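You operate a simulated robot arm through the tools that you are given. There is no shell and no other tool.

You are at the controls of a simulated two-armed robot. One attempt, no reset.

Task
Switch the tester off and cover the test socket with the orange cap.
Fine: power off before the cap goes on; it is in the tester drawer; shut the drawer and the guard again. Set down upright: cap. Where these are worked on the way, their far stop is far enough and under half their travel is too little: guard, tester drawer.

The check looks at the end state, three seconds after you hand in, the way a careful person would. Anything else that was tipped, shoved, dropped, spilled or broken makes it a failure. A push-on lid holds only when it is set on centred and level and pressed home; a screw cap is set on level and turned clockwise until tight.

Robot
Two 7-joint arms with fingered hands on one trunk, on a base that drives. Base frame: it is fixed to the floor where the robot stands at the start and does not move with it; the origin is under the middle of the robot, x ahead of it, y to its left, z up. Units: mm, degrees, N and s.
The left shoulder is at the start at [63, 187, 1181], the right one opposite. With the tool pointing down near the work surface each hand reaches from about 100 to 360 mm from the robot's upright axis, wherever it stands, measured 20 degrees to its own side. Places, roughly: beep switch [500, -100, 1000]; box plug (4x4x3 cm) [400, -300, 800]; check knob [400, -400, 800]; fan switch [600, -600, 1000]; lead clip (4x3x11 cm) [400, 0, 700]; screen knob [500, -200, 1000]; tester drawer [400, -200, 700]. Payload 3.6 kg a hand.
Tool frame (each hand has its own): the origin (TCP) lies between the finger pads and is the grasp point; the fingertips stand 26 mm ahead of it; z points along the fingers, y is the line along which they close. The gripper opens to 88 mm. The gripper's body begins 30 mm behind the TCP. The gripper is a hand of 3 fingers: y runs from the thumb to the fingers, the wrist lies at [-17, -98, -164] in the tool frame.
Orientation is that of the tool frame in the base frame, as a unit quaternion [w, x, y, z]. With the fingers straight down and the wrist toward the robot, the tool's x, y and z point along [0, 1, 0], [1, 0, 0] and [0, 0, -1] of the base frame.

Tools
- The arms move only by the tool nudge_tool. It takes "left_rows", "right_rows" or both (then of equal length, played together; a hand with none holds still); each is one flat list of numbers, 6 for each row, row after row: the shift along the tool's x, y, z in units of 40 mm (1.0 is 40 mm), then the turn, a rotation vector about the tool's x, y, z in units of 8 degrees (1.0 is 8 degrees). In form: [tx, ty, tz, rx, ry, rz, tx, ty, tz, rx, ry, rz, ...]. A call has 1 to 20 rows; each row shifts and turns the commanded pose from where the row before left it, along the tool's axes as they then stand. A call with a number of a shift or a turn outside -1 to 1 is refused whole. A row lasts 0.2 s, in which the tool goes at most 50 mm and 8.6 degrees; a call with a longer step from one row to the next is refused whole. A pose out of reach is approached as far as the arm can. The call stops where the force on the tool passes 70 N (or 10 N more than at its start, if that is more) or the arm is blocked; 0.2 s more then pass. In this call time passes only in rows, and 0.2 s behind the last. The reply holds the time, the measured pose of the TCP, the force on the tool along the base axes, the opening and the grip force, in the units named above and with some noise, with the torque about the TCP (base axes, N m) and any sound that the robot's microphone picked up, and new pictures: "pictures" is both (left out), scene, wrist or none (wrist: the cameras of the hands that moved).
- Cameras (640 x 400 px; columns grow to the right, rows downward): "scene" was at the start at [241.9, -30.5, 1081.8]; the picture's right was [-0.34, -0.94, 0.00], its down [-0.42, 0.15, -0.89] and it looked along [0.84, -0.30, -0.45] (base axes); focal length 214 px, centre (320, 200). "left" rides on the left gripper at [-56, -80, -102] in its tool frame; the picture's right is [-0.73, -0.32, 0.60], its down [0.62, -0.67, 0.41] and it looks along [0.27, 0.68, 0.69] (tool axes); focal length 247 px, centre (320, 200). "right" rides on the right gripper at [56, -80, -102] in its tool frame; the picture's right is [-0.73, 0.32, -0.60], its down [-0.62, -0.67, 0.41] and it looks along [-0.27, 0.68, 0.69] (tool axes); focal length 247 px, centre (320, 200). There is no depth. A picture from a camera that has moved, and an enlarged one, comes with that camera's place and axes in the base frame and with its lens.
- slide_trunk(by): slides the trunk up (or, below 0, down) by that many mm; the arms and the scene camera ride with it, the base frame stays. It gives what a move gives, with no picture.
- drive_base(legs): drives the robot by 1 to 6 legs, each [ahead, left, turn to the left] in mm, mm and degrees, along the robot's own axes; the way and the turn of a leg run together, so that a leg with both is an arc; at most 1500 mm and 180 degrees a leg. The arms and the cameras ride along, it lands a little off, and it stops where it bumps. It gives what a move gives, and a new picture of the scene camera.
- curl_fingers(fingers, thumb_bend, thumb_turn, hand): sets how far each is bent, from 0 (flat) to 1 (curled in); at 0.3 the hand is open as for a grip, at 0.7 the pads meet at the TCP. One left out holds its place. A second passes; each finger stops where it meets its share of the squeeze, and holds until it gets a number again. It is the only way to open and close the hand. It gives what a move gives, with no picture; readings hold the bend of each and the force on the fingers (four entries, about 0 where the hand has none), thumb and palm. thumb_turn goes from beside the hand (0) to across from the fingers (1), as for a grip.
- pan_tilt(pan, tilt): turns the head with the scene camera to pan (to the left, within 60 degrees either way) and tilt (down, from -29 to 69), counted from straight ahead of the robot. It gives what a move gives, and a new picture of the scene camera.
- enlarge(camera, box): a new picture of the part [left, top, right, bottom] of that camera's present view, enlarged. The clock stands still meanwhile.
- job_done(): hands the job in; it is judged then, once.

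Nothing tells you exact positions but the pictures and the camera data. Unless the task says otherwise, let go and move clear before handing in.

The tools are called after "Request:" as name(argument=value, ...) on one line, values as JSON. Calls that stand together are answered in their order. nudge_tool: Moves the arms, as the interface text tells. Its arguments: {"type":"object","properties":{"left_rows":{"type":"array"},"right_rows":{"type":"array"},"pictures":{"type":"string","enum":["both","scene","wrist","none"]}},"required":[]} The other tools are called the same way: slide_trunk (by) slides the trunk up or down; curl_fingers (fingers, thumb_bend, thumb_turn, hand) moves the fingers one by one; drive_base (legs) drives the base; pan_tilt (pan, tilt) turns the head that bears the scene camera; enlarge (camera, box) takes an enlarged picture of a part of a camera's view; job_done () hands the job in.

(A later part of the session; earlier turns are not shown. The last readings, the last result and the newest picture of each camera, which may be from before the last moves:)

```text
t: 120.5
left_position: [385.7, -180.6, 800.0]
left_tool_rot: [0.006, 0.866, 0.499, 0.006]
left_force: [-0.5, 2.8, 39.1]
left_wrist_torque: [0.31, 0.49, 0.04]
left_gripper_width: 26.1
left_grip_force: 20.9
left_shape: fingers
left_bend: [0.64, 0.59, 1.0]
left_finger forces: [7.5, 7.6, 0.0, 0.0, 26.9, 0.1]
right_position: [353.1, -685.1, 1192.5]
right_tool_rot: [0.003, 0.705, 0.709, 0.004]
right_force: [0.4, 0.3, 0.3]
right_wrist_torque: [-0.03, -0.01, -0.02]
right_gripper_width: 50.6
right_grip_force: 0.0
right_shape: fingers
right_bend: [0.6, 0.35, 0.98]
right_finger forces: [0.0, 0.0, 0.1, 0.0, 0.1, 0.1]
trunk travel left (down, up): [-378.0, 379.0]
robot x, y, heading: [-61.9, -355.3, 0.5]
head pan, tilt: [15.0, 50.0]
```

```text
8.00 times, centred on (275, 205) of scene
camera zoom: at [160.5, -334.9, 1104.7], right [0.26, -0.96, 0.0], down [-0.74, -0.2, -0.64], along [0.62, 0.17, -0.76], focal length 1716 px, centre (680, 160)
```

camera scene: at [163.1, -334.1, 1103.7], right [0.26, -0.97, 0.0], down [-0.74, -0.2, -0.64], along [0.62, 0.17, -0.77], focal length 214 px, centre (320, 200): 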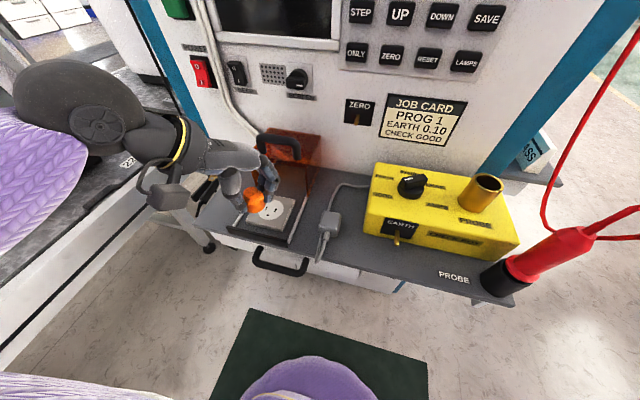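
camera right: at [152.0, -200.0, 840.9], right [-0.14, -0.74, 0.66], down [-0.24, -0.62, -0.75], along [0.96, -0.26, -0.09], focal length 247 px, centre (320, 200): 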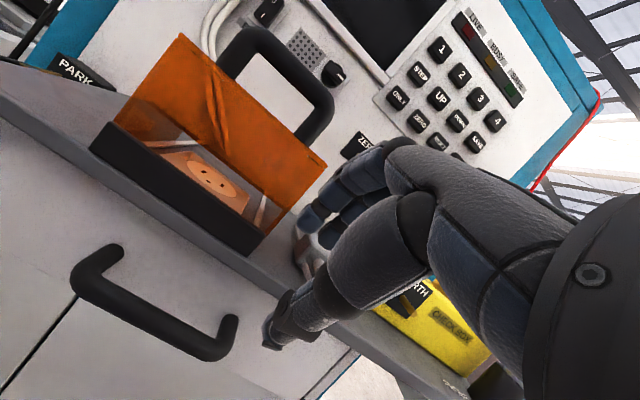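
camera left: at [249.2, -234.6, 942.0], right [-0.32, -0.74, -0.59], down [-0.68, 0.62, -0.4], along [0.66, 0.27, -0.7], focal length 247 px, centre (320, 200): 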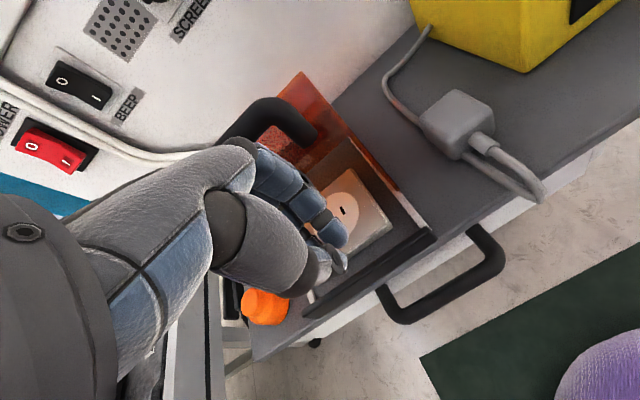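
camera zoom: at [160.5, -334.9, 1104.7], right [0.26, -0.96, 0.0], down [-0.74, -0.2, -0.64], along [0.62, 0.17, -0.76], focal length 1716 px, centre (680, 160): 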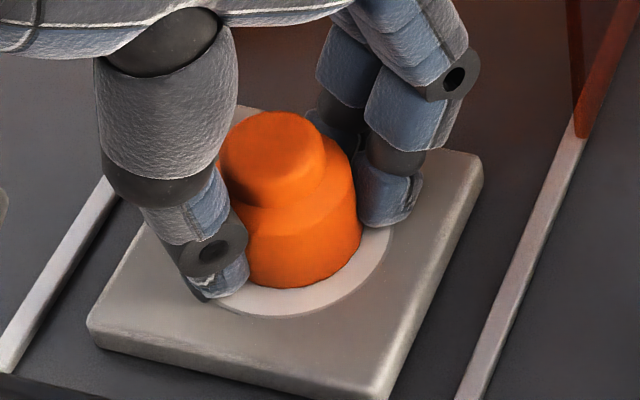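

I pressed with 39 N and the cap stayed level and centred. I'll ease the load, open the hand, and rise away.

Request:
nudge_tool(left_rows=[0, 0, -0.1, 0, 0, 0], pictures="none")

Request:
curl_fingers(hand="left", fingers=0.55, thumb_bend=0.5)

Request:
nudge_tool(left_rows=[0, 0, -0.3, 0, 0, 0], pictures="none")

Request:
curl_fingers(hand="left", fingers=0.47, thumb_bend=0.42)

Request:
nudge_tool(left_rows=[0, 0, -0.5, 0, 0, 0, 0, 0, -0.7, 0, 0, 0], pictures="none")

Request:
enlarge(camera="scene", box=[235, 180, 315, 230])

Request:
enlarge(camera="left", box=[260, 150, 460, 290])

```text
t: 120.9
left_position: [385.8, -179.5, 799.5]
left_tool_rot: [0.002, 0.867, 0.498, 0.004]
left_force: [4.8, 1.0, 24.8]
left_wrist_torque: [-0.01, -0.07, 0.05]
left_gripper_width: 26.1
left_grip_force: 15.5
left_shape: fingers
left_bend: [0.63, 0.6, 1.0]
left_finger forces: [9.6, 9.5, 0.1, 0.0, 12.1, 0.0]
right_position: [355.6, -684.9, 1193.2]
right_tool_rot: [0.001, 0.705, 0.709, 0.002]
right_force: [0.2, -0.1, 0.6]
right_wrist_torque: [0.02, -0.01, 0.0]
right_gripper_width: 50.6
right_grip_force: 0.0
right_shape: fingers
right_bend: [0.6, 0.35, 0.98]
right_finger forces: [0.1, 0.0, 0.0, 0.0, 0.1, 0.0]
trunk travel left (down, up): [-378.0, 379.0]
robot x, y, heading: [-57.8, -352.2, -0.0]
head pan, tilt: [15.0, 50.0]
```

```text
t: 121.9
left_position: [385.7, -179.3, 800.2]
left_tool_rot: [0.002, 0.866, 0.499, 0.002]
left_force: [-1.3, 2.3, 27.6]
left_wrist_torque: [0.14, 0.26, 0.01]
left_gripper_width: 29.8
left_grip_force: 13.9
left_shape: fingers
left_bend: [0.59, 0.54, 1.0]
left_finger forces: [7.5, 4.9, 0.0, 0.1, 15.5, 0.0]
right_position: [353.6, -685.2, 1191.1]
right_tool_rot: [0.003, 0.704, 0.71, 0.003]
right_force: [0.7, -0.2, -0.5]
right_wrist_torque: [-0.01, 0.01, 0.01]
right_gripper_width: 50.7
right_grip_force: 0.1
right_shape: fingers
right_bend: [0.6, 0.35, 0.98]
right_finger forces: [0.0, 0.0, 0.1, 0.0, 0.0, 0.1]
trunk travel left (down, up): [-378.0, 379.0]
robot x, y, heading: [-61.2, -352.3, 0.5]
head pan, tilt: [15.0, 50.0]
```

```text
t: 122.3
left_position: [383.4, -177.9, 807.0]
left_tool_rot: [-0.004, 0.867, 0.498, -0.002]
left_force: [0.2, -0.6, 0.9]
left_wrist_torque: [0.0, 0.02, -0.03]
left_gripper_width: 38.9
left_grip_force: 0.1
left_shape: fingers
left_bend: [0.55, 0.5, 1.0]
left_finger forces: [0.0, 0.0, 0.0, 0.0, 0.0, 0.0]
right_position: [357.1, -684.1, 1189.5]
right_tool_rot: [0.001, 0.704, 0.71, 0.003]
right_force: [-0.1, 0.4, -0.4]
right_wrist_torque: [0.0, 0.0, 0.01]
right_gripper_width: 50.5
right_grip_force: 0.0
right_shape: fingers
right_bend: [0.6, 0.35, 0.98]
right_finger forces: [0.1, 0.0, 0.0, 0.1, 0.1, 0.1]
trunk travel left (down, up): [-378.0, 379.0]
robot x, y, heading: [-61.8, -354.7, 0.2]
head pan, tilt: [15.0, 50.0]
```

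```text
t: 123.3
left_position: [384.8, -179.1, 810.6]
left_tool_rot: [-0.001, 0.866, 0.499, 0.001]
left_force: [0.7, -0.5, -0.2]
left_wrist_torque: [-0.04, 0.0, -0.01]
left_gripper_width: 56.4
left_grip_force: 0.0
left_shape: fingers
left_bend: [0.47, 0.42, 0.99]
left_finger forces: [0.0, 0.0, 0.0, 0.0, 0.0, 0.0]
right_position: [356.5, -684.6, 1191.6]
right_tool_rot: [0.002, 0.705, 0.709, 0.004]
right_force: [1.0, 0.2, 0.6]
right_wrist_torque: [-0.03, -0.01, -0.01]
right_gripper_width: 50.5
right_grip_force: 0.0
right_shape: fingers
right_bend: [0.6, 0.35, 0.98]
right_finger forces: [0.1, 0.1, 0.0, 0.1, 0.0, 0.0]
trunk travel left (down, up): [-378.0, 379.0]
robot x, y, heading: [-60.6, -356.2, 0.4]
head pan, tilt: [15.0, 50.0]
```

```text
t: 123.9
left_position: [385.4, -177.5, 857.5]
left_tool_rot: [0.0, 0.866, 0.499, 0.001]
left_force: [1.0, -0.4, 0.4]
left_wrist_torque: [0.0, -0.02, 0.04]
left_gripper_width: 56.4
left_grip_force: 0.1
left_shape: fingers
left_bend: [0.47, 0.42, 0.99]
left_finger forces: [0.1, 0.0, 0.0, 0.0, 0.0, 0.0]
right_position: [356.2, -682.9, 1191.8]
right_tool_rot: [0.002, 0.704, 0.71, 0.003]
right_force: [-0.3, 0.8, -0.5]
right_wrist_torque: [0.02, 0.03, -0.03]
right_gripper_width: 50.7
right_grip_force: 0.1
right_shape: fingers
right_bend: [0.6, 0.35, 0.98]
right_finger forces: [0.0, 0.1, 0.0, 0.0, 0.1, 0.0]
trunk travel left (down, up): [-378.0, 379.0]
robot x, y, heading: [-60.3, -356.7, 0.0]
head pan, tilt: [15.0, 50.0]
```

```text
8.00 times, centred on (275, 205) of scene
camera zoom: at [163.0, -334.2, 1103.7], right [0.26, -0.96, 0.0], down [-0.74, -0.2, -0.64], along [0.62, 0.17, -0.77], focal length 1716 px, centre (680, 160)
```

zoom: 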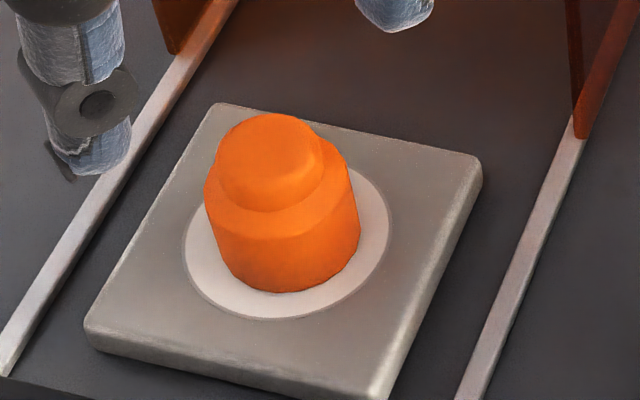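

```text
2.86 times, centred on (360, 220) of left
camera zoom: at [286.6, -186.0, 959.6], right [-0.64, -0.48, -0.6], down [-0.26, 0.87, -0.41], along [0.72, -0.11, -0.69], focal length 706 px, centre (206, 143)
```

zoom: 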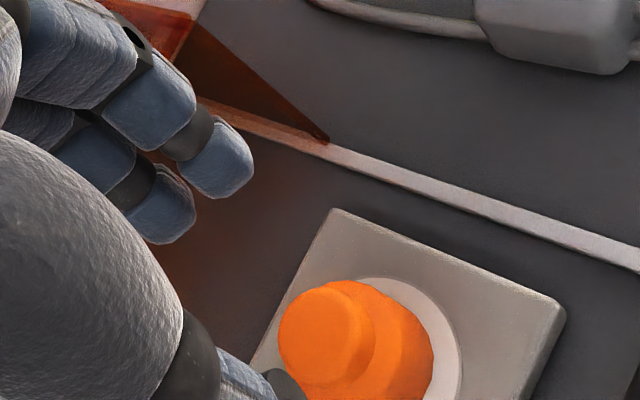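

The cap is seated, centred and level. Now I'll close the guard. I'll raise the hand, turn it to zero yaw with a 20° forward tilt so the knuckles stay clear of the SCREEN knob, and set the fingers to hook behind the guard handle.

Request:
nudge_tool(left_rows=[0, 0, -0.9, 0, 0, 0, 0, 0, -0.9, 0, 0, 0, 0, 0, 0, -0.488, 0.131, -0.742, 0, 0, 0, -0.488, 0.131, -0.742, 0, 0, 0, -0.488, 0.131, -0.742, 0, 0, 0, -0.488, 0.131, -0.742, 0, 0, 0, -0.488, 0.131, -0.742], pictures="none")

Request:
curl_fingers(hand="left", fingers=0.55, thumb_bend=0.45)

Request:
pan_tilt(pan=20, tilt=42)

Request:
enlarge(camera="scene", box=[180, 90, 420, 240])

```text
t: 125.5
left_position: [383.7, -178.7, 929.8]
left_tool_rot: [0.124, 0.696, 0.696, 0.124]
left_force: [-0.4, 0.4, 0.7]
left_wrist_torque: [0.0, -0.02, 0.0]
left_gripper_width: 56.6
left_grip_force: 0.1
left_shape: fingers
left_bend: [0.47, 0.42, 0.99]
left_finger forces: [0.0, 0.0, 0.0, 0.0, 0.0, 0.0]
right_position: [357.3, -685.3, 1192.0]
right_tool_rot: [0.001, 0.705, 0.71, 0.003]
right_force: [0.7, 0.8, 0.0]
right_wrist_torque: [0.0, 0.0, 0.01]
right_gripper_width: 50.3
right_grip_force: 0.0
right_shape: fingers
right_bend: [0.6, 0.35, 0.98]
right_finger forces: [0.0, 0.1, 0.1, 0.0, 0.0, 0.0]
trunk travel left (down, up): [-378.0, 379.0]
robot x, y, heading: [-59.7, -357.2, 0.3]
head pan, tilt: [15.0, 50.0]
```

```text
t: 126.5
left_position: [384.6, -179.2, 929.6]
left_tool_rot: [0.123, 0.697, 0.696, 0.123]
left_force: [0.4, 1.1, 0.0]
left_wrist_torque: [0.02, -0.01, -0.02]
left_gripper_width: 45.4
left_grip_force: 0.0
left_shape: fingers
left_bend: [0.55, 0.45, 0.99]
left_finger forces: [0.1, 0.0, 0.1, 0.0, 0.0, 0.1]
right_position: [356.2, -683.4, 1191.6]
right_tool_rot: [0.002, 0.704, 0.71, 0.003]
right_force: [0.2, -0.2, 1.1]
right_wrist_torque: [-0.01, 0.02, 0.02]
right_gripper_width: 50.3
right_grip_force: 0.0
right_shape: fingers
right_bend: [0.6, 0.35, 0.98]
right_finger forces: [0.0, 0.0, 0.1, 0.1, 0.0, 0.0]
trunk travel left (down, up): [-378.0, 379.0]
robot x, y, heading: [-62.1, -359.3, 0.2]
head pan, tilt: [15.0, 50.0]
```

```text
t: 127.2
left_position: [384.1, -179.0, 930.6]
left_tool_rot: [0.122, 0.697, 0.696, 0.123]
left_force: [0.1, 0.3, -0.4]
left_wrist_torque: [0.0, 0.02, 0.0]
left_gripper_width: 45.4
left_grip_force: 0.1
left_shape: fingers
left_bend: [0.55, 0.45, 0.99]
left_finger forces: [0.0, 0.0, 0.0, 0.0, 0.1, 0.1]
right_position: [355.3, -684.8, 1190.8]
right_tool_rot: [0.002, 0.704, 0.71, 0.003]
right_force: [-0.1, 0.2, 0.4]
right_wrist_torque: [-0.03, 0.02, -0.03]
right_gripper_width: 50.5
right_grip_force: 0.1
right_shape: fingers
right_bend: [0.6, 0.35, 0.98]
right_finger forces: [0.1, 0.0, 0.0, 0.0, 0.0, 0.0]
trunk travel left (down, up): [-378.0, 379.0]
robot x, y, heading: [-61.9, -355.9, -0.2]
head pan, tilt: [20.0, 42.0]
camera scene: at [167.1, -325.6, 1114.9], right [0.34, -0.94, 0.0], down [-0.63, -0.23, -0.74], along [0.7, 0.26, -0.67], focal length 214 px, centre (320, 200)
```

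scene: 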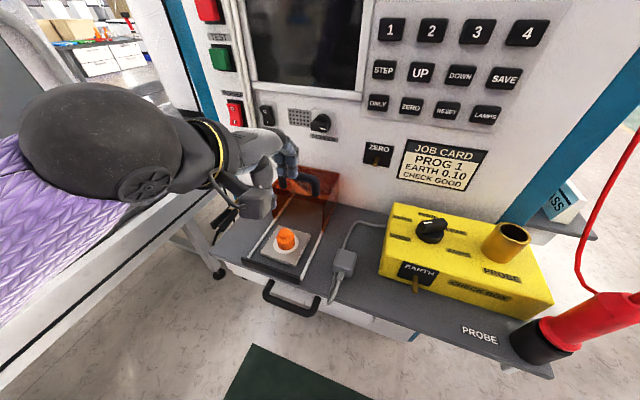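

```text
2.67 times, centred on (300, 165) of scene
camera zoom: at [167.1, -325.6, 1114.9], right [0.34, -0.94, 0.0], down [-0.63, -0.23, -0.74], along [0.7, 0.26, -0.67], focal length 572 px, centre (373, 293)
```

zoom: 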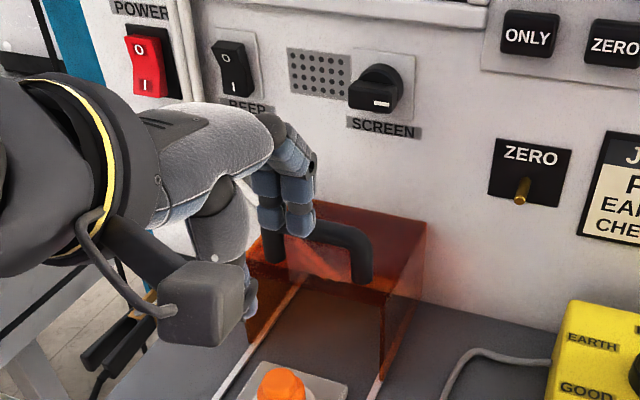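

The hand is tilted and ready, with the guard handle bar now at about x≈460. I'll drive forward 60 mm to bring the fingers over the bar.

Request:
drive_base(legs=[[60, 0, 0]])

Request:
enlarge(camera="scene", box=[180, 110, 380, 250])

Request:
enlarge(camera="left", box=[160, 80, 480, 300])

```text
t: 128.1
left_position: [445.5, -177.2, 929.8]
left_tool_rot: [0.122, 0.696, 0.697, 0.122]
left_force: [0.8, 0.1, -0.1]
left_wrist_torque: [-0.01, 0.02, 0.02]
left_gripper_width: 45.4
left_grip_force: 0.0
left_shape: fingers
left_bend: [0.55, 0.45, 0.99]
left_finger forces: [0.0, 0.0, 0.1, 0.0, 0.1, 0.0]
right_position: [418.8, -682.1, 1190.3]
right_tool_rot: [0.002, 0.704, 0.71, 0.002]
right_force: [-0.4, -0.1, -0.5]
right_wrist_torque: [0.06, 0.01, 0.0]
right_gripper_width: 50.7
right_grip_force: 0.0
right_shape: fingers
right_bend: [0.6, 0.35, 0.98]
right_finger forces: [0.1, 0.0, 0.0, 0.0, 0.0, 0.0]
trunk travel left (down, up): [-378.0, 379.0]
robot x, y, heading: [0.3, -354.4, 0.1]
head pan, tilt: [20.0, 42.0]
camera scene: at [229.3, -324.9, 1114.5], right [0.35, -0.94, 0.0], down [-0.63, -0.23, -0.74], along [0.7, 0.26, -0.67], focal length 214 px, centre (320, 200)
```

scene: 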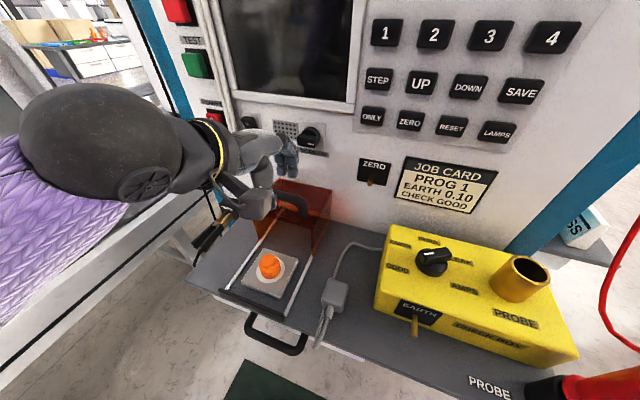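

```text
2.86 times, centred on (280, 180) of scene
camera zoom: at [229.3, -324.9, 1114.5], right [0.35, -0.94, 0.0], down [-0.63, -0.23, -0.74], along [0.7, 0.26, -0.67], focal length 613 px, centre (434, 257)
```

zoom: 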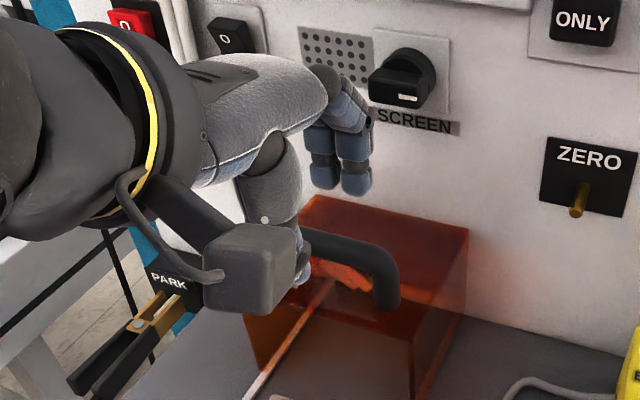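

```text
1.82 times, centred on (320, 190) of left
camera zoom: at [336.0, -234.1, 997.5], right [-0.1, -0.73, -0.67], down [-0.49, 0.62, -0.61], along [0.87, 0.27, -0.42], focal length 449 px, centre (320, 218)
```

zoom: 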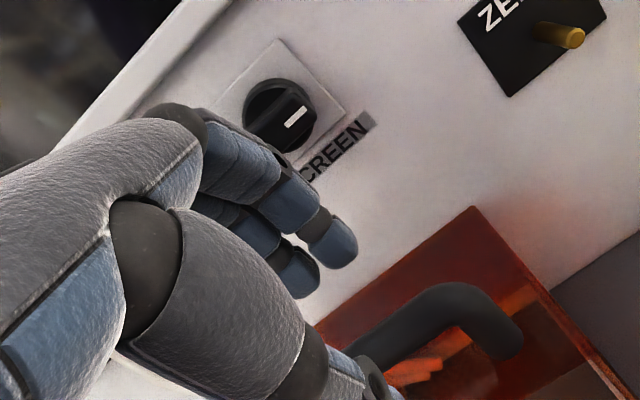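

The fingertips are just above and slightly short of the bar. I'll drop a little (below the SCREEN knob's level), move forward about 18 mm to get the fingertips past the bar, and check.

Request:
nudge_tool(left_rows=[0, -0.2, 0.56, 0, 0, 0, 0, 0.235, 0.085, 0, 0, 0, 0, 0.235, 0.085, 0, 0, 0], pictures="none")

Request:
enlarge(camera="scene", box=[220, 130, 340, 220])

Request:
enlarge(camera="left", box=[200, 100, 440, 280])

```text
t: 128.9
left_position: [465.1, -177.7, 905.3]
left_tool_rot: [0.122, 0.696, 0.696, 0.123]
left_force: [0.2, -0.2, -0.2]
left_wrist_torque: [-0.02, 0.01, 0.01]
left_gripper_width: 45.4
left_grip_force: 0.1
left_shape: fingers
left_bend: [0.55, 0.45, 0.99]
left_finger forces: [0.1, 0.1, 0.0, 0.1, 0.0, 0.0]
right_position: [416.7, -683.4, 1190.7]
right_tool_rot: [0.002, 0.704, 0.71, 0.003]
right_force: [-0.3, -0.8, -0.5]
right_wrist_torque: [-0.02, 0.0, -0.01]
right_gripper_width: 50.6
right_grip_force: 0.1
right_shape: fingers
right_bend: [0.6, 0.35, 0.98]
right_finger forces: [0.0, 0.0, 0.1, 0.0, 0.1, 0.1]
trunk travel left (down, up): [-378.0, 379.0]
robot x, y, heading: [1.4, -354.5, 0.1]
head pan, tilt: [20.0, 42.0]
```

```text
4.44 times, centred on (280, 175) of scene
camera zoom: at [227.7, -324.9, 1114.9], right [0.35, -0.94, 0.0], down [-0.63, -0.23, -0.74], along [0.7, 0.26, -0.67], focal length 953 px, centre (498, 311)
```

zoom: 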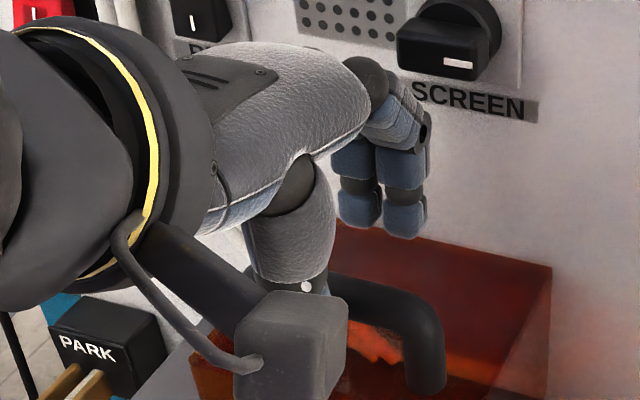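

```text
2.22 times, centred on (320, 190) of left
camera zoom: at [354.8, -234.0, 973.9], right [-0.09, -0.73, -0.67], down [-0.48, 0.62, -0.61], along [0.87, 0.27, -0.41], focal length 549 px, centre (320, 222)
```

zoom: 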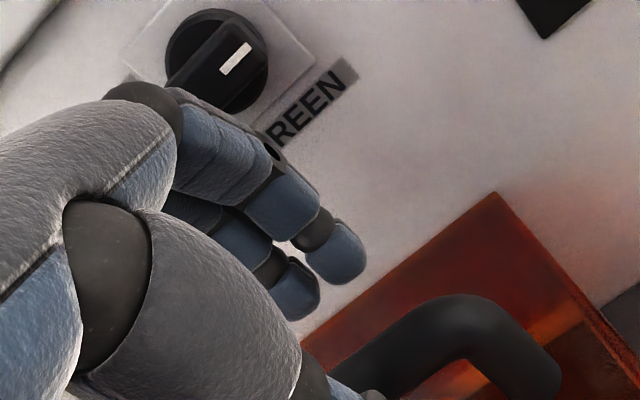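

The fingertips are behind the bar line, under the SCREEN label and clear of the knob. I'll lower them behind the bar in small steps.

Request:
nudge_tool(left_rows=[0, -0.077, 0.21, 0, 0, 0, 0, -0.077, 0.21, 0, 0, 0, 0, -0.06, 0.16, 0, 0, 0], pictures="none")

Request:
enlarge(camera="scene", box=[220, 130, 340, 220])

Request:
enlarge(camera="left", box=[200, 100, 440, 280])

```text
t: 129.7
left_position: [463.5, -177.4, 886.0]
left_tool_rot: [0.125, 0.696, 0.696, 0.125]
left_force: [-2.6, 0.4, 6.9]
left_wrist_torque: [0.0, 0.23, -0.03]
left_gripper_width: 44.7
left_grip_force: 3.6
left_shape: fingers
left_bend: [0.55, 0.45, 1.0]
left_finger forces: [0.0, 0.0, 0.0, 0.1, 7.7, 0.0]
right_position: [416.8, -682.6, 1190.9]
right_tool_rot: [0.002, 0.704, 0.711, 0.003]
right_force: [-0.6, 0.2, -0.8]
right_wrist_torque: [0.0, -0.01, 0.03]
right_gripper_width: 50.6
right_grip_force: 0.0
right_shape: fingers
right_bend: [0.6, 0.35, 0.98]
right_finger forces: [0.0, 0.0, 0.0, 0.0, 0.0, 0.0]
trunk travel left (down, up): [-378.0, 379.0]
robot x, y, heading: [-0.2, -354.2, 0.3]
head pan, tilt: [20.0, 42.0]
```

```text
4.44 times, centred on (280, 175) of scene
camera zoom: at [226.7, -325.2, 1115.3], right [0.35, -0.94, 0.0], down [-0.63, -0.23, -0.74], along [0.7, 0.26, -0.67], focal length 953 px, centre (498, 311)
```

zoom: 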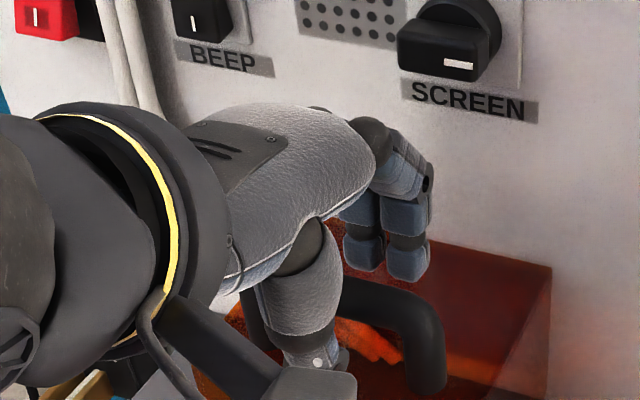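

```text
2.22 times, centred on (320, 190) of left
camera zoom: at [353.2, -234.3, 952.4], right [-0.09, -0.73, -0.67], down [-0.48, 0.62, -0.62], along [0.87, 0.27, -0.41], focal length 549 px, centre (320, 222)
```

zoom: 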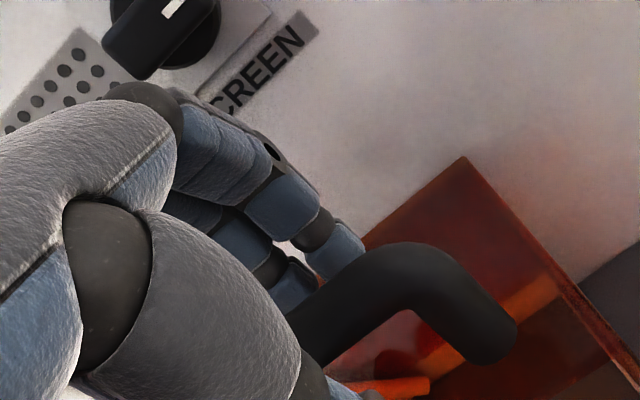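

The thumb tip has touched the guard's top, and the fingertips are down behind the bar. I'll lift 3 mm and close fingers and thumb around the bar.

Request:
nudge_tool(left_rows=[0, 0.03, -0.07, 0, 0, 0], pictures="none")

Request:
curl_fingers(hand="left", fingers=0.72, thumb_bend=0.65)

Request:
enlarge(camera="left", box=[200, 100, 440, 280])

Request:
enlarge(camera="scene", box=[220, 130, 340, 220])

```text
t: 130.1
left_position: [463.0, -178.1, 885.7]
left_tool_rot: [0.122, 0.696, 0.697, 0.123]
left_force: [-0.1, 0.3, 2.6]
left_wrist_torque: [0.0, 0.09, -0.01]
left_gripper_width: 44.9
left_grip_force: 1.3
left_shape: fingers
left_bend: [0.55, 0.45, 1.0]
left_finger forces: [0.0, 0.0, 0.0, 0.1, 2.4, 0.0]
right_position: [416.8, -683.9, 1190.7]
right_tool_rot: [0.002, 0.704, 0.71, 0.002]
right_force: [0.2, -0.1, -1.2]
right_wrist_torque: [-0.04, 0.0, 0.03]
right_gripper_width: 50.7
right_grip_force: 0.0
right_shape: fingers
right_bend: [0.6, 0.35, 0.98]
right_finger forces: [0.0, 0.0, 0.0, 0.0, 0.0, 0.0]
trunk travel left (down, up): [-378.0, 379.0]
robot x, y, heading: [-0.5, -358.0, 0.3]
head pan, tilt: [20.0, 42.0]
```

```text
t: 131.1
left_position: [463.9, -177.6, 888.2]
left_tool_rot: [0.124, 0.696, 0.696, 0.126]
left_force: [-3.5, 0.8, -0.3]
left_wrist_torque: [-0.03, 0.01, 0.04]
left_gripper_width: 13.2
left_grip_force: 1.5
left_shape: fingers
left_bend: [0.72, 0.58, 1.0]
left_finger forces: [0.0, 0.0, 0.0, 0.0, 2.5, 0.1]
right_position: [416.1, -683.4, 1190.2]
right_tool_rot: [0.001, 0.704, 0.71, 0.003]
right_force: [0.6, 0.5, 0.3]
right_wrist_torque: [-0.02, 0.0, -0.02]
right_gripper_width: 50.5
right_grip_force: 0.0
right_shape: fingers
right_bend: [0.6, 0.35, 0.98]
right_finger forces: [0.1, 0.1, 0.0, 0.1, 0.0, 0.1]
trunk travel left (down, up): [-378.0, 379.0]
robot x, y, heading: [-2.7, -360.2, -0.2]
head pan, tilt: [20.0, 42.0]
```

```text
2.22 times, centred on (320, 190) of left
camera zoom: at [354.2, -233.9, 955.1], right [-0.09, -0.73, -0.67], down [-0.48, 0.62, -0.62], along [0.87, 0.27, -0.41], focal length 549 px, centre (320, 222)
```

zoom: 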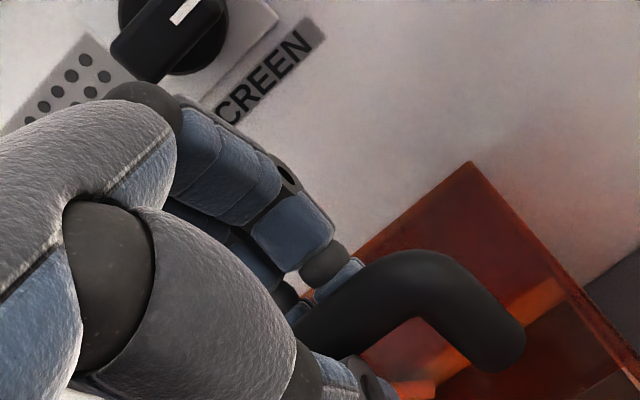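

```text
4.44 times, centred on (280, 175) of scene
camera zoom: at [227.0, -325.0, 1115.1], right [0.35, -0.94, 0.0], down [-0.63, -0.23, -0.74], along [0.7, 0.26, -0.67], focal length 953 px, centre (498, 311)
```

zoom: 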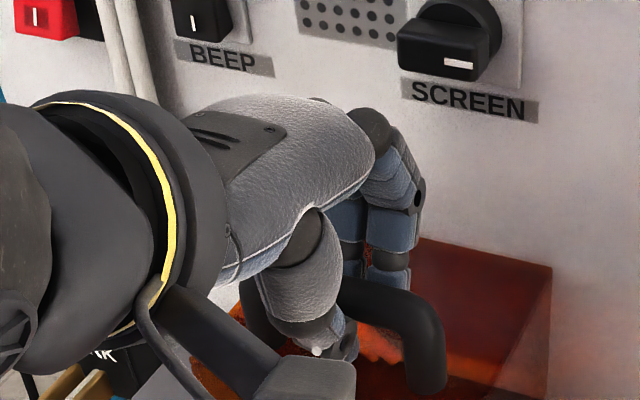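

The fingers are behind the bar and the thumb is in front of it. I'll pull the guard forward by driving back 50 mm and check that it follows.

Request:
drive_base(legs=[[-50, 0, 0]])

Request:
enlarge(camera="scene", box=[200, 130, 360, 250])

```text
t: 132.1
left_position: [412.8, -177.4, 886.9]
left_tool_rot: [0.124, 0.697, 0.696, 0.124]
left_force: [1.1, -0.9, -1.1]
left_wrist_torque: [0.0, 0.0, -0.01]
left_gripper_width: 11.5
left_grip_force: 0.4
left_shape: fingers
left_bend: [0.72, 0.6, 1.0]
left_finger forces: [0.8, 0.6, 0.1, 0.0, 0.1, 0.0]
right_position: [365.4, -683.2, 1192.7]
right_tool_rot: [0.002, 0.704, 0.71, 0.004]
right_force: [-0.8, 0.2, 0.5]
right_wrist_torque: [0.02, -0.04, 0.0]
right_gripper_width: 50.7
right_grip_force: 0.1
right_shape: fingers
right_bend: [0.6, 0.35, 0.98]
right_finger forces: [0.1, 0.0, 0.0, 0.1, 0.0, 0.1]
trunk travel left (down, up): [-378.0, 379.0]
robot x, y, heading: [-43.4, -355.0, 0.3]
head pan, tilt: [20.0, 42.0]
camera scene: at [175.5, -325.1, 1115.4], right [0.35, -0.94, 0.0], down [-0.63, -0.23, -0.74], along [0.7, 0.26, -0.67], focal length 214 px, centre (320, 200)
```

scene: 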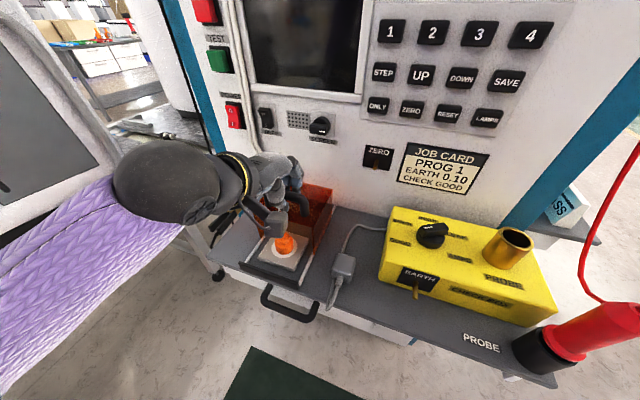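

```text
3.33 times, centred on (280, 190) of scene
camera zoom: at [175.5, -325.1, 1115.4], right [0.35, -0.94, 0.0], down [-0.63, -0.23, -0.74], along [0.7, 0.26, -0.67], focal length 715 px, centre (453, 233)
```

zoom: 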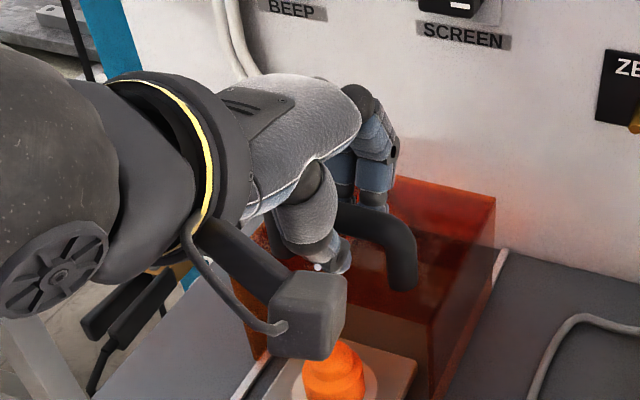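

The guard follows. I'll pull the remaining distance.

Request:
drive_base(legs=[[-48, 0, 0]])

Request:
enlarge(camera="scene", box=[200, 130, 360, 250])

```text
t: 133.0
left_position: [364.7, -178.7, 886.3]
left_tool_rot: [0.124, 0.697, 0.695, 0.124]
left_force: [1.1, -0.2, -0.3]
left_wrist_torque: [0.0, 0.03, 0.0]
left_gripper_width: 11.7
left_grip_force: 0.5
left_shape: fingers
left_bend: [0.72, 0.6, 1.0]
left_finger forces: [0.8, 0.7, 0.0, 0.0, 0.0, 0.1]
right_position: [316.7, -683.7, 1192.8]
right_tool_rot: [0.003, 0.704, 0.71, 0.003]
right_force: [0.1, 0.3, -0.5]
right_wrist_torque: [0.01, -0.03, -0.01]
right_gripper_width: 50.6
right_grip_force: 0.0
right_shape: fingers
right_bend: [0.6, 0.35, 0.98]
right_finger forces: [0.0, 0.1, 0.0, 0.1, 0.0, 0.0]
trunk travel left (down, up): [-378.0, 379.0]
robot x, y, heading: [-99.0, -357.8, 0.1]
head pan, tilt: [20.0, 42.0]
camera scene: at [128.0, -325.6, 1115.4], right [0.35, -0.94, 0.0], down [-0.63, -0.23, -0.74], along [0.7, 0.26, -0.67], focal length 214 px, centre (320, 200)
```

scene: 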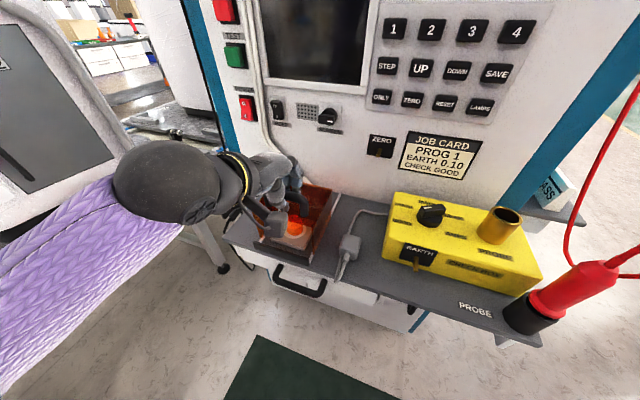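

```text
3.33 times, centred on (280, 190) of scene
camera zoom: at [128.0, -325.6, 1115.4], right [0.35, -0.94, 0.0], down [-0.63, -0.23, -0.74], along [0.7, 0.26, -0.67], focal length 715 px, centre (453, 233)
```

zoom: 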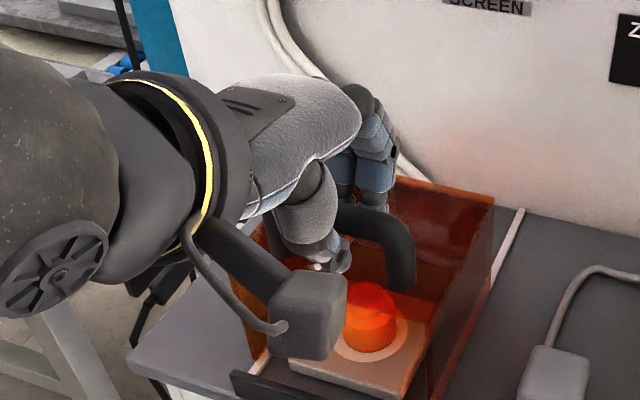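

Nearly closed. I'll pull the last bit with the arm until I feel the stop.

Request:
nudge_tool(left_rows=[0, -0.118, -0.043, 0, 0, 0, 0, -0.118, -0.043, 0, 0, 0], pictures="none")

```text
t: 133.6
left_position: [357.2, -178.5, 886.5]
left_tool_rot: [0.123, 0.696, 0.696, 0.124]
left_force: [-2.4, -0.5, 0.4]
left_wrist_torque: [0.0, 0.04, 0.0]
left_gripper_width: 11.7
left_grip_force: 1.3
left_shape: fingers
left_bend: [0.72, 0.59, 1.0]
left_finger forces: [0.0, 0.0, 0.0, 0.0, 2.1, 0.0]
right_position: [318.5, -684.2, 1191.1]
right_tool_rot: [0.002, 0.704, 0.71, 0.003]
right_force: [0.9, 0.0, 0.0]
right_wrist_torque: [0.01, -0.03, 0.0]
right_gripper_width: 50.4
right_grip_force: 0.1
right_shape: fingers
right_bend: [0.6, 0.35, 0.98]
right_finger forces: [0.1, 0.0, 0.1, 0.0, 0.0, 0.0]
trunk travel left (down, up): [-378.0, 379.0]
robot x, y, heading: [-95.5, -357.2, 0.1]
head pan, tilt: [20.0, 42.0]
```

Request:
nudge_tool(left_rows=[0, -0.118, -0.043, 0, 0, 0, 0, -0.118, -0.043, 0, 0, 0], pictures="none")

Request:
enlarge(camera="scene", box=[200, 130, 360, 250])

Request:
enlarge(camera="left", box=[200, 100, 520, 320])

```text
t: 134.2
left_position: [346.8, -178.8, 887.6]
left_tool_rot: [0.124, 0.697, 0.696, 0.123]
left_force: [4.0, 1.1, 1.1]
left_wrist_torque: [0.01, -0.05, 0.01]
left_gripper_width: 13.0
left_grip_force: 1.9
left_shape: fingers
left_bend: [0.71, 0.6, 1.0]
left_finger forces: [2.2, 1.7, 0.0, 0.0, 0.0, 0.0]
right_position: [319.1, -683.3, 1189.6]
right_tool_rot: [0.002, 0.705, 0.71, 0.002]
right_force: [-0.5, 0.1, 0.6]
right_wrist_torque: [-0.02, 0.01, 0.0]
right_gripper_width: 50.9
right_grip_force: 0.0
right_shape: fingers
right_bend: [0.6, 0.35, 0.98]
right_finger forces: [0.0, 0.1, 0.1, 0.0, 0.1, 0.1]
trunk travel left (down, up): [-378.0, 379.0]
robot x, y, heading: [-98.3, -356.3, 0.0]
head pan, tilt: [20.0, 42.0]
```

```text
3.33 times, centred on (280, 190) of scene
camera zoom: at [130.4, -325.7, 1114.9], right [0.35, -0.94, 0.0], down [-0.63, -0.23, -0.74], along [0.7, 0.26, -0.67], focal length 715 px, centre (453, 233)
```

zoom: 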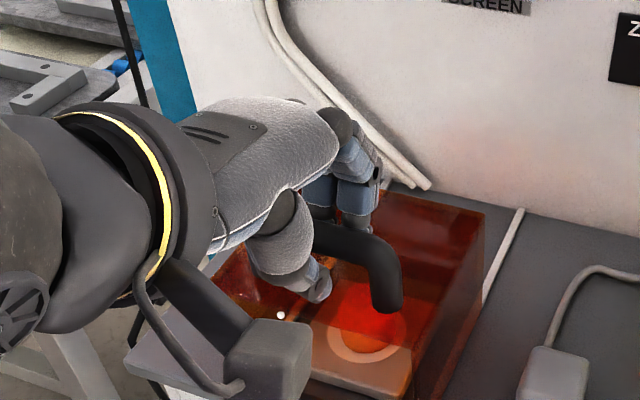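

```text
1.82 times, centred on (360, 210) of left
camera zoom: at [236.3, -234.6, 953.9], right [-0.09, -0.73, -0.67], down [-0.48, 0.62, -0.61], along [0.87, 0.27, -0.41], focal length 449 px, centre (247, 182)
```

zoom: 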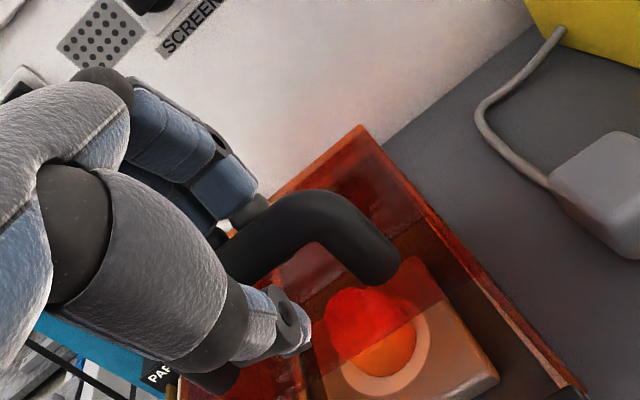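

Request:
nudge_tool(left_rows=[0, -0.094, -0.034, 0, 0, 0], pictures="none")

```text
t: 134.6
left_position: [345.0, -178.8, 885.6]
left_tool_rot: [0.124, 0.697, 0.696, 0.124]
left_force: [8.5, -0.4, 0.9]
left_wrist_torque: [-0.02, -0.11, 0.03]
left_gripper_width: 14.9
left_grip_force: 3.8
left_shape: fingers
left_bend: [0.68, 0.6, 1.0]
left_finger forces: [4.2, 3.4, 0.0, 0.1, 0.1, 0.0]
right_position: [320.1, -684.7, 1190.1]
right_tool_rot: [0.001, 0.705, 0.709, 0.003]
right_force: [-0.2, 0.6, -0.1]
right_wrist_torque: [0.0, 0.0, 0.03]
right_gripper_width: 50.3
right_grip_force: 0.1
right_shape: fingers
right_bend: [0.6, 0.35, 0.98]
right_finger forces: [0.0, 0.0, 0.0, 0.0, 0.0, 0.0]
trunk travel left (down, up): [-378.0, 379.0]
robot x, y, heading: [-96.8, -354.8, 0.1]
head pan, tilt: [20.0, 42.0]
```

The guard is at its closed stop (the force is rising, and the fingers are flexing). I'll ease forward, open the hand, and lift clear.

Request:
nudge_tool(left_rows=[0, 0.118, 0.043, 0, 0, 0], pictures="none")

Request:
curl_fingers(hand="left", fingers=0.55, thumb_bend=0.5)

Request:
nudge_tool(left_rows=[0, 0.1, -0.24, 0, 0, 0, 0, 0.17, -0.47, 0, 0, 0, 0, 0.34, -0.94, 0, 0, 0], pictures="scene")

Request:
enlarge(camera="scene", box=[200, 130, 360, 250])

```text
t: 135.0
left_position: [346.5, -179.2, 886.0]
left_tool_rot: [0.122, 0.696, 0.697, 0.123]
left_force: [2.0, 0.1, 0.6]
left_wrist_torque: [0.0, -0.03, 0.01]
left_gripper_width: 12.5
left_grip_force: 1.5
left_shape: fingers
left_bend: [0.71, 0.6, 1.0]
left_finger forces: [1.2, 0.9, 0.0, 0.0, 0.0, 0.1]
right_position: [318.7, -684.5, 1191.8]
right_tool_rot: [0.002, 0.704, 0.71, 0.003]
right_force: [0.0, 0.5, -0.5]
right_wrist_torque: [-0.04, -0.02, 0.04]
right_gripper_width: 50.6
right_grip_force: 0.0
right_shape: fingers
right_bend: [0.6, 0.35, 0.98]
right_finger forces: [0.1, 0.0, 0.1, 0.0, 0.0, 0.1]
trunk travel left (down, up): [-378.0, 379.0]
robot x, y, heading: [-92.5, -354.8, 0.2]
head pan, tilt: [20.0, 42.0]
```

```text
t: 136.0
left_position: [349.2, -178.9, 886.1]
left_tool_rot: [0.124, 0.697, 0.695, 0.124]
left_force: [0.2, -0.6, -0.3]
left_wrist_torque: [-0.02, -0.01, 0.02]
left_gripper_width: 39.2
left_grip_force: 0.0
left_shape: fingers
left_bend: [0.55, 0.5, 1.0]
left_finger forces: [0.0, 0.1, 0.0, 0.1, 0.0, 0.0]
right_position: [319.1, -685.5, 1190.5]
right_tool_rot: [0.002, 0.705, 0.709, 0.003]
right_force: [-0.1, 0.5, -0.5]
right_wrist_torque: [0.02, -0.02, -0.04]
right_gripper_width: 50.5
right_grip_force: 0.1
right_shape: fingers
right_bend: [0.6, 0.35, 0.98]
right_finger forces: [0.0, 0.1, 0.0, 0.0, 0.0, 0.0]
trunk travel left (down, up): [-378.0, 379.0]
robot x, y, heading: [-94.0, -352.3, 0.0]
head pan, tilt: [20.0, 42.0]
```

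```text
t: 136.8
left_position: [347.0, -177.6, 953.3]
left_tool_rot: [0.123, 0.697, 0.696, 0.124]
left_force: [0.3, -0.9, -0.2]
left_wrist_torque: [-0.02, 0.01, 0.0]
left_gripper_width: 39.0
left_grip_force: 0.0
left_shape: fingers
left_bend: [0.55, 0.5, 1.0]
left_finger forces: [0.0, 0.0, 0.0, 0.0, 0.0, 0.0]
right_position: [318.6, -685.7, 1191.6]
right_tool_rot: [0.002, 0.705, 0.709, 0.003]
right_force: [0.2, 0.1, 0.0]
right_wrist_torque: [-0.03, -0.01, 0.03]
right_gripper_width: 50.7
right_grip_force: 0.0
right_shape: fingers
right_bend: [0.6, 0.35, 0.98]
right_finger forces: [0.1, 0.0, 0.1, 0.1, 0.1, 0.0]
trunk travel left (down, up): [-378.0, 379.0]
robot x, y, heading: [-100.9, -354.9, 0.4]
head pan, tilt: [20.0, 42.0]
camera scene: at [130.1, -325.9, 1114.9], right [0.35, -0.94, 0.0], down [-0.63, -0.23, -0.74], along [0.7, 0.26, -0.67], focal length 214 px, centre (320, 200)
```

scene: 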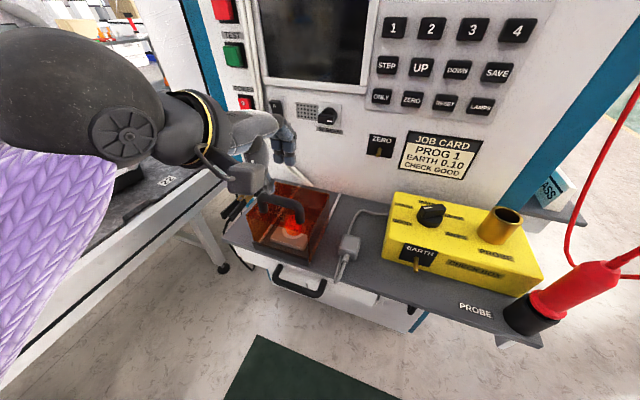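

```text
3.33 times, centred on (280, 190) of scene
camera zoom: at [130.1, -325.9, 1114.9], right [0.35, -0.94, 0.0], down [-0.63, -0.23, -0.74], along [0.7, 0.26, -0.67], focal length 715 px, centre (453, 233)
```

zoom: 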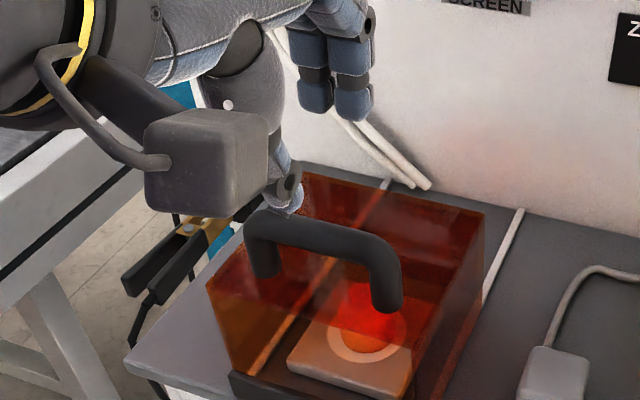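

The guard is shut over the capped socket and the hand is clear. I'll back away and inspect everything: power, drawer, guard, cap and neighbours.

Request:
drive_base(legs=[[-110, 0, 0]])

Request:
pan_tilt(pan=22, tilt=36)

Request:
enlarge(camera="scene", box=[220, 120, 420, 280])

Request:
enlarge(camera="scene", box=[180, 20, 420, 170])

```text
t: 138.0
left_position: [235.9, -179.3, 954.0]
left_tool_rot: [0.124, 0.697, 0.695, 0.124]
left_force: [-0.6, 0.3, -0.1]
left_wrist_torque: [0.0, -0.01, -0.03]
left_gripper_width: 39.1
left_grip_force: 0.1
left_shape: fingers
left_bend: [0.55, 0.5, 1.0]
left_finger forces: [0.0, 0.0, 0.0, 0.0, 0.1, 0.1]
right_position: [205.5, -686.2, 1193.3]
right_tool_rot: [0.002, 0.705, 0.709, 0.004]
right_force: [-0.2, 0.0, 0.8]
right_wrist_torque: [-0.02, -0.02, -0.01]
right_gripper_width: 50.4
right_grip_force: 0.0
right_shape: fingers
right_bend: [0.6, 0.35, 0.98]
right_finger forces: [0.0, 0.0, 0.1, 0.0, 0.0, 0.0]
trunk travel left (down, up): [-378.0, 379.0]
robot x, y, heading: [-205.5, -354.7, -0.1]
head pan, tilt: [20.0, 42.0]
camera scene: at [17.5, -326.6, 1115.4], right [0.34, -0.94, 0.0], down [-0.63, -0.23, -0.74], along [0.7, 0.25, -0.67], focal length 214 px, centre (320, 200)
```

scene: 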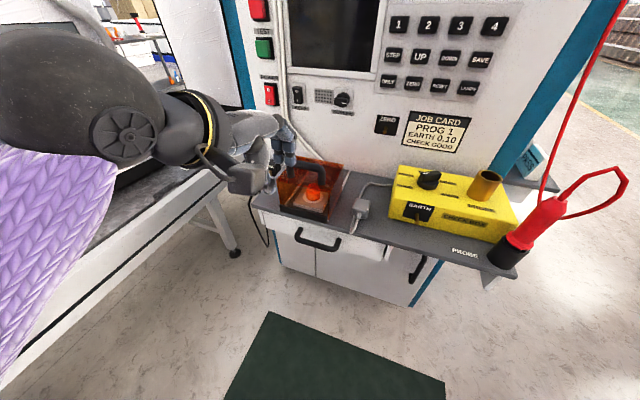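

```text
t: 138.6
left_position: [238.2, -179.0, 954.7]
left_tool_rot: [0.124, 0.697, 0.695, 0.124]
left_force: [0.1, 0.0, -0.2]
left_wrist_torque: [-0.02, 0.0, 0.0]
left_gripper_width: 39.1
left_grip_force: 0.1
left_shape: fingers
left_bend: [0.55, 0.5, 1.0]
left_finger forces: [0.0, 0.1, 0.0, 0.1, 0.0, 0.0]
right_position: [206.5, -685.9, 1190.7]
right_tool_rot: [0.001, 0.705, 0.709, 0.004]
right_force: [-1.2, 0.2, -0.5]
right_wrist_torque: [0.02, 0.01, 0.0]
right_gripper_width: 50.6
right_grip_force: 0.0
right_shape: fingers
right_bend: [0.6, 0.35, 0.98]
right_finger forces: [0.1, 0.0, 0.0, 0.0, 0.0, 0.0]
trunk travel left (down, up): [-378.0, 379.0]
robot x, y, heading: [-209.4, -350.9, 0.2]
head pan, tilt: [22.0, 36.0]
camera scene: at [22.1, -322.5, 1123.8], right [0.38, -0.93, 0.0], down [-0.55, -0.22, -0.81], along [0.75, 0.3, -0.59], focal length 214 px, centre (320, 200)
```

scene: 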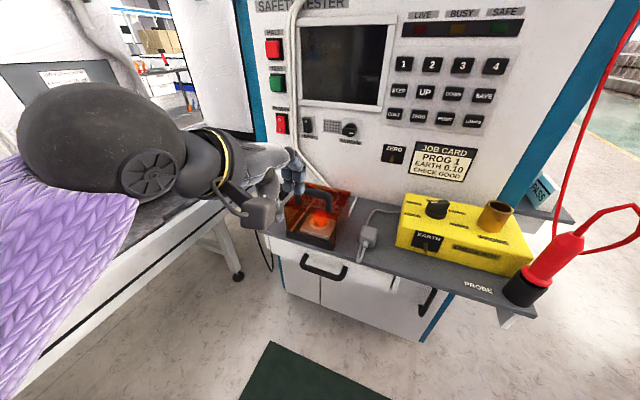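

```text
2.50 times, centred on (320, 200) of scene
camera zoom: at [22.1, -322.5, 1123.8], right [0.38, -0.93, 0.0], down [-0.55, -0.22, -0.81], along [0.75, 0.3, -0.59], focal length 536 px, centre (320, 200)
```

zoom: 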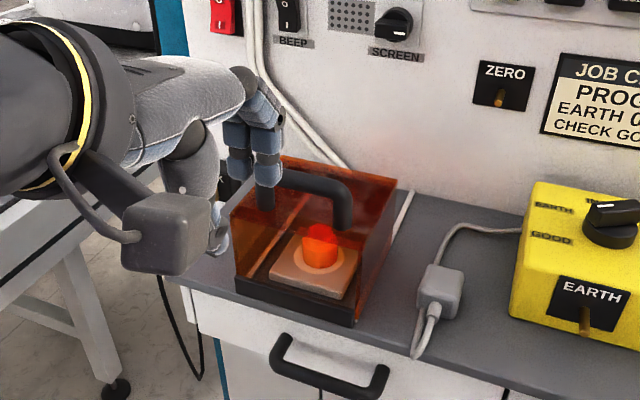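

```text
2.67 times, centred on (300, 95) of scene
camera zoom: at [22.1, -322.5, 1123.8], right [0.38, -0.93, 0.0], down [-0.55, -0.22, -0.81], along [0.75, 0.3, -0.59], focal length 572 px, centre (373, 480)
```

zoom: 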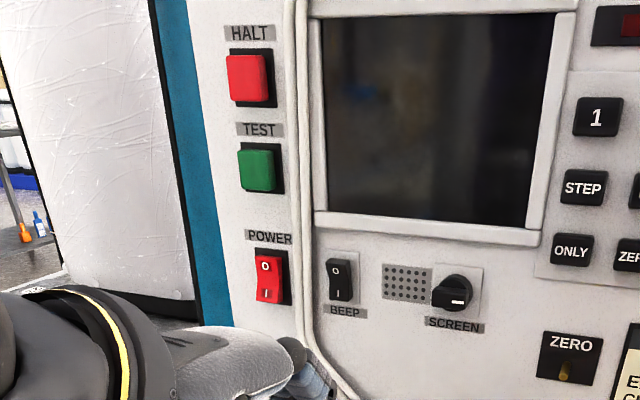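

Power is off, the guard covers the capped socket, and the drawer looks shut. I'll take a closer look at the guard's front and the drawer's fit.

Request:
enlarge(camera="scene", box=[275, 175, 365, 240])

Request:
enlarge(camera="scene", box=[260, 220, 440, 340])

Request:
enlarge(camera="left", box=[200, 100, 600, 380])

```text
6.15 times, centred on (320, 208) of scene
camera zoom: at [22.1, -322.5, 1123.8], right [0.38, -0.93, 0.0], down [-0.55, -0.22, -0.81], along [0.75, 0.3, -0.59], focal length 1320 px, centre (320, 154)
```

zoom: 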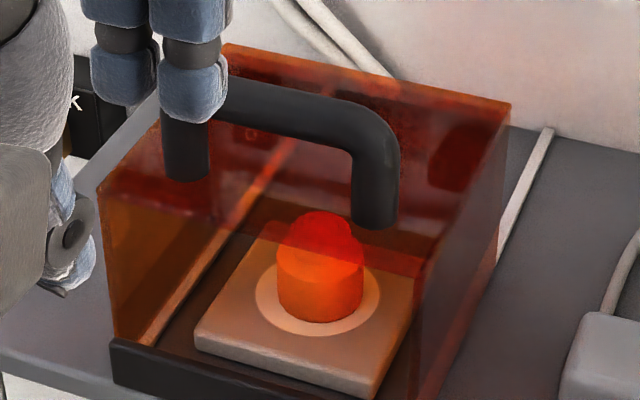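

```text
3.33 times, centred on (350, 280) of scene
camera zoom: at [22.1, -322.5, 1123.8], right [0.38, -0.93, 0.0], down [-0.55, -0.22, -0.81], along [0.75, 0.3, -0.59], focal length 715 px, centre (220, -67)
```

zoom: 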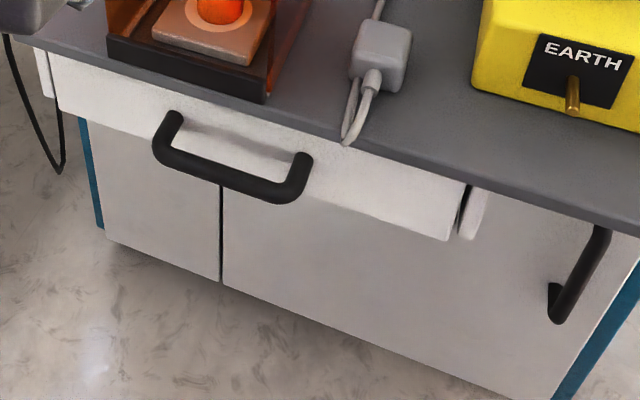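

```text
1.43 times, centred on (400, 240) of left
camera zoom: at [126.9, -234.4, 1021.1], right [-0.1, -0.73, -0.67], down [-0.48, 0.63, -0.61], along [0.87, 0.26, -0.41], focal length 353 px, centre (206, 143)
```

zoom: 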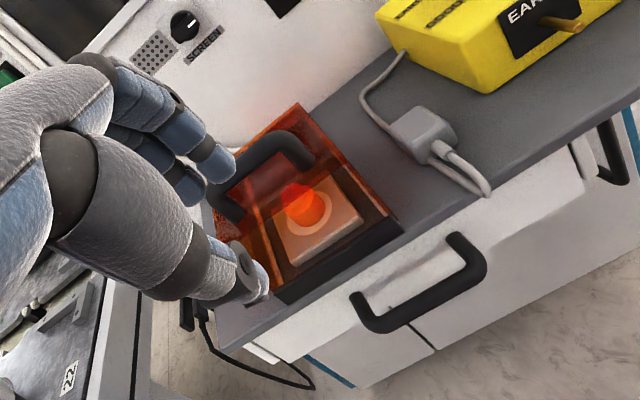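

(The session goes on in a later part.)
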